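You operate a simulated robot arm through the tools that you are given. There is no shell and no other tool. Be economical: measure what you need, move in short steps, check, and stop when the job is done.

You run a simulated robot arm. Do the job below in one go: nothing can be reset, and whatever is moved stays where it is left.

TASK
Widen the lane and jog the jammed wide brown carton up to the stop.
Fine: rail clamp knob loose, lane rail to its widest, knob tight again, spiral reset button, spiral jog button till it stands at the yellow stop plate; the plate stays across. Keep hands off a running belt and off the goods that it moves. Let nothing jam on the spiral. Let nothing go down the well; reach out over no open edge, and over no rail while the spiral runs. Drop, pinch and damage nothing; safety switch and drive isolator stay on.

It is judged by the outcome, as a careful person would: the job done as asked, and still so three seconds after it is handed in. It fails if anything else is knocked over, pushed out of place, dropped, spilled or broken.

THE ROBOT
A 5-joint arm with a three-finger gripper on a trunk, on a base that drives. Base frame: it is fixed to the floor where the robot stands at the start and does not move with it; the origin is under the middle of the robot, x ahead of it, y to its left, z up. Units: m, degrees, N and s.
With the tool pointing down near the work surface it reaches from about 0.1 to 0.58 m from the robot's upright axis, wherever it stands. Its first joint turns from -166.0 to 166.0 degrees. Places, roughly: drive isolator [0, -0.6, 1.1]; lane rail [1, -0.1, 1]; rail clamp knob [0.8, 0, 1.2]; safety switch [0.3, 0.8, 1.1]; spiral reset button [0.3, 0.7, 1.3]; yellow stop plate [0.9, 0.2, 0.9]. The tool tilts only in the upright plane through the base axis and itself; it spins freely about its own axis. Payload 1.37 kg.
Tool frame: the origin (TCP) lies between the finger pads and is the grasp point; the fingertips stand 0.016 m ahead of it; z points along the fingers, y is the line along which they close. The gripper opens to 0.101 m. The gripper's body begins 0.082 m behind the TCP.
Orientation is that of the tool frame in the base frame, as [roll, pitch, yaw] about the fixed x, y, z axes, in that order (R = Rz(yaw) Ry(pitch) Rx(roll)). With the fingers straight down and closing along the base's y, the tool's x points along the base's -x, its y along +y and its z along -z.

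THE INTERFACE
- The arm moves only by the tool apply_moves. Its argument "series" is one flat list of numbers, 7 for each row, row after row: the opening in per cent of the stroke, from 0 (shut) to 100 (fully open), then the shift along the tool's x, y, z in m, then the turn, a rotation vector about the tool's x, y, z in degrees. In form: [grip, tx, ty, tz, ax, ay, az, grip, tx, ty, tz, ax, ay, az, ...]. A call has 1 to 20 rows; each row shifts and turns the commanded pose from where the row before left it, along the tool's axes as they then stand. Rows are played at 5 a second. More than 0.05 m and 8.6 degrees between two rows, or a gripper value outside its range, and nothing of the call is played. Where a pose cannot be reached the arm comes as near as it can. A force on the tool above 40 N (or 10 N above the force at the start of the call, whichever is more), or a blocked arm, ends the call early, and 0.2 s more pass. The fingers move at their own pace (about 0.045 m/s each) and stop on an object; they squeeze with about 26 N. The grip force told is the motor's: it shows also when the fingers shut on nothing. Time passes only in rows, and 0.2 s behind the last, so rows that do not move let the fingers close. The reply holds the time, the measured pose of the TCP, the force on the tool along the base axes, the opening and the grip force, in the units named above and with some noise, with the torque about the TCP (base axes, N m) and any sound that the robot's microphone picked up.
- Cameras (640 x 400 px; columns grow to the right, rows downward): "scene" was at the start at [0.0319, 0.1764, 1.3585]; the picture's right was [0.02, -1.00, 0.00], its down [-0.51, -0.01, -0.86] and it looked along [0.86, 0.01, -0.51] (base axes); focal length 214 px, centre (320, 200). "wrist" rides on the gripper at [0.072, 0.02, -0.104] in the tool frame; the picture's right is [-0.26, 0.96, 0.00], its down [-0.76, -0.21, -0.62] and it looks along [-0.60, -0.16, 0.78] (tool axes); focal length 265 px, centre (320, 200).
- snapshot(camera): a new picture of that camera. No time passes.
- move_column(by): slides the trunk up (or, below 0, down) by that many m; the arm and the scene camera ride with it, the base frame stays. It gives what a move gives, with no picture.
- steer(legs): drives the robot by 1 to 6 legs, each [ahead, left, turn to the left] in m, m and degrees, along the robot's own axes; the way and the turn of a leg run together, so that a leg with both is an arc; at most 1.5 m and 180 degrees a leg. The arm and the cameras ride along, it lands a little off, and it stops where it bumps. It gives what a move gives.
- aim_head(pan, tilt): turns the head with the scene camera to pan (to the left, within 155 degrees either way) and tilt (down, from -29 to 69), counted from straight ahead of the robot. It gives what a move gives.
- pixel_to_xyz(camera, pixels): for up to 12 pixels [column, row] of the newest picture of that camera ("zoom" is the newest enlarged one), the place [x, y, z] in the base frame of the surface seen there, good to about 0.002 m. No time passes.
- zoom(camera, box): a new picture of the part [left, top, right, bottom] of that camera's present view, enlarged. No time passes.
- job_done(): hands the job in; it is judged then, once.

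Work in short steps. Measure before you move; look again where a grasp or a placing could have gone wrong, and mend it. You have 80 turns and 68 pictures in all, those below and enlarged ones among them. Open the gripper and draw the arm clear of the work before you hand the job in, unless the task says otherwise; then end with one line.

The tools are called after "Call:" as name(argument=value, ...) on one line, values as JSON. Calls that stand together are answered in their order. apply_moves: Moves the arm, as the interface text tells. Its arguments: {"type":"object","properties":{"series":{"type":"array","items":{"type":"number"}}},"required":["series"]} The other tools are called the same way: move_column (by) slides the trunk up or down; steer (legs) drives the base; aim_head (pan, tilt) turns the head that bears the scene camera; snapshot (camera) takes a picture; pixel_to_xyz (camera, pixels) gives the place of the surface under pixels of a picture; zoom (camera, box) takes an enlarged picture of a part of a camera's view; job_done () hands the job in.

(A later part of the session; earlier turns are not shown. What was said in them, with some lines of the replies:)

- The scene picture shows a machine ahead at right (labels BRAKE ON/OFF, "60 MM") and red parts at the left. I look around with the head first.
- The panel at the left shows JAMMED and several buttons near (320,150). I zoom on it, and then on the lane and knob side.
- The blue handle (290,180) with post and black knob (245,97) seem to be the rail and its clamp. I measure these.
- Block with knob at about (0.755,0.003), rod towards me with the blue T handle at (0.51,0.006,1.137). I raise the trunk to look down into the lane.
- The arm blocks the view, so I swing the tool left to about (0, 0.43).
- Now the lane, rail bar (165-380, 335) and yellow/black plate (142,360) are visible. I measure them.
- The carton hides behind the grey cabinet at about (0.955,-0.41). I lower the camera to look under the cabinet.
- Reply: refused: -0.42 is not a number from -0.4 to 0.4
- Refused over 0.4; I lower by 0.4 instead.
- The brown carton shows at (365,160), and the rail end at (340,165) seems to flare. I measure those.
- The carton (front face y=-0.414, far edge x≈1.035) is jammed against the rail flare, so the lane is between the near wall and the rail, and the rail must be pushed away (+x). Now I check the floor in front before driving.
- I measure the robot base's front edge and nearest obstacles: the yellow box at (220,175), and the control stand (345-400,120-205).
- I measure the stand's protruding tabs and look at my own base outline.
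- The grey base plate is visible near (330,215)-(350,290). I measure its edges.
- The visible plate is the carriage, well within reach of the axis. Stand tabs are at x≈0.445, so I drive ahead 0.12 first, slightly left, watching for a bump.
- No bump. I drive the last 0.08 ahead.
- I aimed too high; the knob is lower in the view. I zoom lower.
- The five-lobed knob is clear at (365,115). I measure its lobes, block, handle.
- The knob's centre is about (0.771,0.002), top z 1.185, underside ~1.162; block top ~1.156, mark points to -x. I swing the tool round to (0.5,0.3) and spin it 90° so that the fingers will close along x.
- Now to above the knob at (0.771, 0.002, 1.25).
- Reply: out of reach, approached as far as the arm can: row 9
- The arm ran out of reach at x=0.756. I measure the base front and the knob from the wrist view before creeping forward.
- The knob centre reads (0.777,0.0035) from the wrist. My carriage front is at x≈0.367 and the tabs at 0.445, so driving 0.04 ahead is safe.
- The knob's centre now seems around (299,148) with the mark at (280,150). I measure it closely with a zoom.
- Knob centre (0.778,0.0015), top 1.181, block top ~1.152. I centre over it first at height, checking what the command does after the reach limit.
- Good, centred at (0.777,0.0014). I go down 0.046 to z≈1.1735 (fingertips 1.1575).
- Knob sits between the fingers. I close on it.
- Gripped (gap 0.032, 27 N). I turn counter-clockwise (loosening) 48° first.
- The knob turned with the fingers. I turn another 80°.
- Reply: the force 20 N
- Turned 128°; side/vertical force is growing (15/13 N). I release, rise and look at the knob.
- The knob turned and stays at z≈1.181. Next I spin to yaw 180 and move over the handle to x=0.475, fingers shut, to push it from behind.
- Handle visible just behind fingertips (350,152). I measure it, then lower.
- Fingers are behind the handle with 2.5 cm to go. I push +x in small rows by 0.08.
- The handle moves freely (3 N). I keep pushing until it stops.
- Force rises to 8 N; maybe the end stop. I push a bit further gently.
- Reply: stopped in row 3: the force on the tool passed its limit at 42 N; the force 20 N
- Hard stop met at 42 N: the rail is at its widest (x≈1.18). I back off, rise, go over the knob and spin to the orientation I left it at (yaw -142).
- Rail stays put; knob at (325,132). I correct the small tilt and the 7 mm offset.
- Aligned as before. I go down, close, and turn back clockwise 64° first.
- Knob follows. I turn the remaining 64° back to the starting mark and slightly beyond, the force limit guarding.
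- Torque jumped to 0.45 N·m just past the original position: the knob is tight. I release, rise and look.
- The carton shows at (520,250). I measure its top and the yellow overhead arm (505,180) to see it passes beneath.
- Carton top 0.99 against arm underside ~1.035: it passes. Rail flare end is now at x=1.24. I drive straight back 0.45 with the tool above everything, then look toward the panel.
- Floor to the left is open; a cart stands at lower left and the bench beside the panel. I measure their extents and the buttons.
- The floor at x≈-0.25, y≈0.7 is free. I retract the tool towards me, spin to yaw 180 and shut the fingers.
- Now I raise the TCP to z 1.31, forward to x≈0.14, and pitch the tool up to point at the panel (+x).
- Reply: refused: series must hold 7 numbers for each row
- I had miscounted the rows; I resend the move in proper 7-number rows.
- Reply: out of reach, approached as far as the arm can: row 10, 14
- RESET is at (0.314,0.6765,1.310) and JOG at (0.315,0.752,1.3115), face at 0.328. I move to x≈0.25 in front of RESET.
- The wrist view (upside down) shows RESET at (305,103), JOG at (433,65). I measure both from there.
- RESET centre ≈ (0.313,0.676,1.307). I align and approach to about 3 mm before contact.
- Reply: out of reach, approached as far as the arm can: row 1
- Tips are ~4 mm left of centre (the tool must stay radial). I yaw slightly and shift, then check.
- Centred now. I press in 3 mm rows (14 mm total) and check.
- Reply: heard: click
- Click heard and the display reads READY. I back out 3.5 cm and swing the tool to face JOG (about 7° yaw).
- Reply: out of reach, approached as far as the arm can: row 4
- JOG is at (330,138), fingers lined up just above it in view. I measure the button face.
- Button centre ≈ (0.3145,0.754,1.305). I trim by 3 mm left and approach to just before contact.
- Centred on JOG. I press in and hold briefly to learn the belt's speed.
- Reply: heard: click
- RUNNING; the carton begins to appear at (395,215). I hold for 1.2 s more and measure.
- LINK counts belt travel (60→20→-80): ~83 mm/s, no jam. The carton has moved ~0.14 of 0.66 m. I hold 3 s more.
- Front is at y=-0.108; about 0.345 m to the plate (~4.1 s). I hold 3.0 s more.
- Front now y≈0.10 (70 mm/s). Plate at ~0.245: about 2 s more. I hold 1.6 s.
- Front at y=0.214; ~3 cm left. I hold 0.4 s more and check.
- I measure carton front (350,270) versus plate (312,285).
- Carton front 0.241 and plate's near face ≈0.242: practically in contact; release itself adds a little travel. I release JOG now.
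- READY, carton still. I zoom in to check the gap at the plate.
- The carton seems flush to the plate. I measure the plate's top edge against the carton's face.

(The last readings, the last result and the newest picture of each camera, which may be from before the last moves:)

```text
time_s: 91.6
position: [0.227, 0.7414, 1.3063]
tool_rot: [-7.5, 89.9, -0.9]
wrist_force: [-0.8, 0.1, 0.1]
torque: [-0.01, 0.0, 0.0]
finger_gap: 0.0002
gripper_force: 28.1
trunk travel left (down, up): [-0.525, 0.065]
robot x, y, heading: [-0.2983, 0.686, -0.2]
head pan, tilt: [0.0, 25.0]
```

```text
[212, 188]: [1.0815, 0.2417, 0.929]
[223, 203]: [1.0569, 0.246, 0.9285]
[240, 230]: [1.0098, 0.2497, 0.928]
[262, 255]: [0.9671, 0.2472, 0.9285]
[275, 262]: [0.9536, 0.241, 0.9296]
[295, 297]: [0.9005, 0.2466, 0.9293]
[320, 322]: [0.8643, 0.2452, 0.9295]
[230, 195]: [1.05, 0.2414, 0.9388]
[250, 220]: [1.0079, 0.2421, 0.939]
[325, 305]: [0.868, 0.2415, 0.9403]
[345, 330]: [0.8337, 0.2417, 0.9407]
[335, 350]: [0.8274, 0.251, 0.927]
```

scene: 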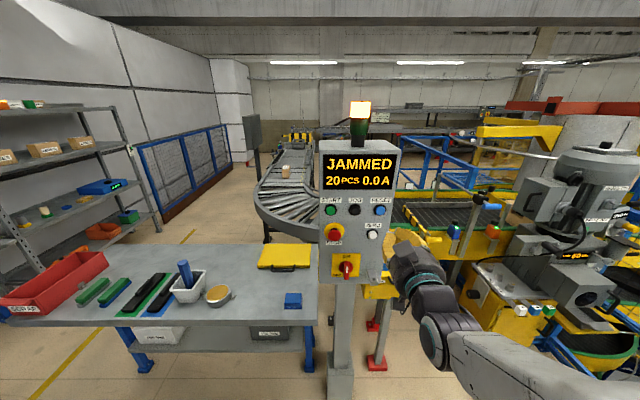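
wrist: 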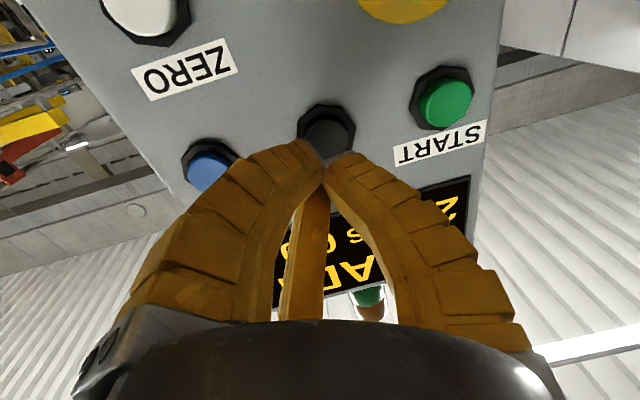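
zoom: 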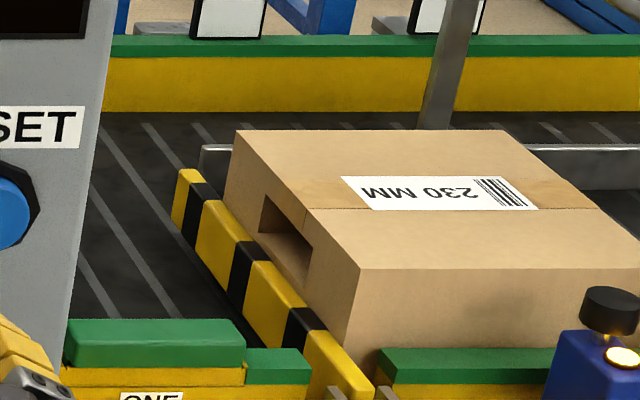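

Plate top reaches y=0.241 and the carton face is at 0.2415: it stands at the plate. I open the gripper and withdraw the arm and base clear of the panel.

Call:
apply_moves(series=[0, 0, 0, -0.035, 0, 0, 0, 50, 0, 0, -0.035, 0, 0, 0, 100, 0, 0, 0, 0, 0, 0, 100, 0, 0, 0, 0, 0, 0, 100, 0, 0, 0, 0, 0, 0])

Call:
steer(legs=[[-0.12, 0, 0]])

Call:
snapshot(camera="scene")

```text
time_s: 92.8
position: [0.1625, 0.7316, 1.3091]
tool_rot: [-10.9, 89.7, -4.5]
wrist_force: [-1.0, -0.3, 0.3]
torque: [-0.02, -0.03, 0.0]
finger_gap: 0.1005
gripper_force: 0.0
out of reach, approached as far as the arm can: row 2
trunk travel left (down, up): [-0.525, 0.065]
robot x, y, heading: [-0.2982, 0.686, -0.3]
head pan, tilt: [0.0, 25.0]
```

```text
time_s: 94.0
position: [0.0411, 0.7322, 1.3098]
tool_rot: [-8.9, 89.8, -2.6]
wrist_force: [-0.2, 0.4, 0.4]
torque: [-0.01, 0.01, -0.01]
finger_gap: 0.1005
gripper_force: 0.1
trunk travel left (down, up): [-0.525, 0.065]
robot x, y, heading: [-0.427, 0.6868, -0.4]
head pan, tilt: [0.0, 25.0]
```

```text
5 pictures are left
```

scene: 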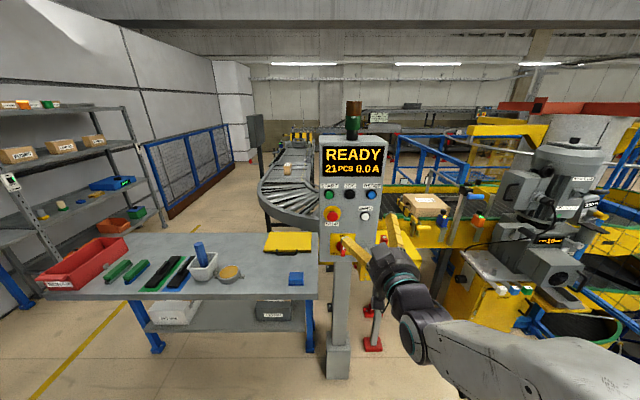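

The panel shows READY at 0.0 A, the carton stands at the plate, the rail is wide, the knob tight and the arm clear. I hand it in.

Call:
job_done()

```text
The job is handed in.
```

The lane rail is clamped at its widest. The wide brown carton stands against the yellow stop plate, with the plate still across, the spiral stopped on READY and the arm clear.
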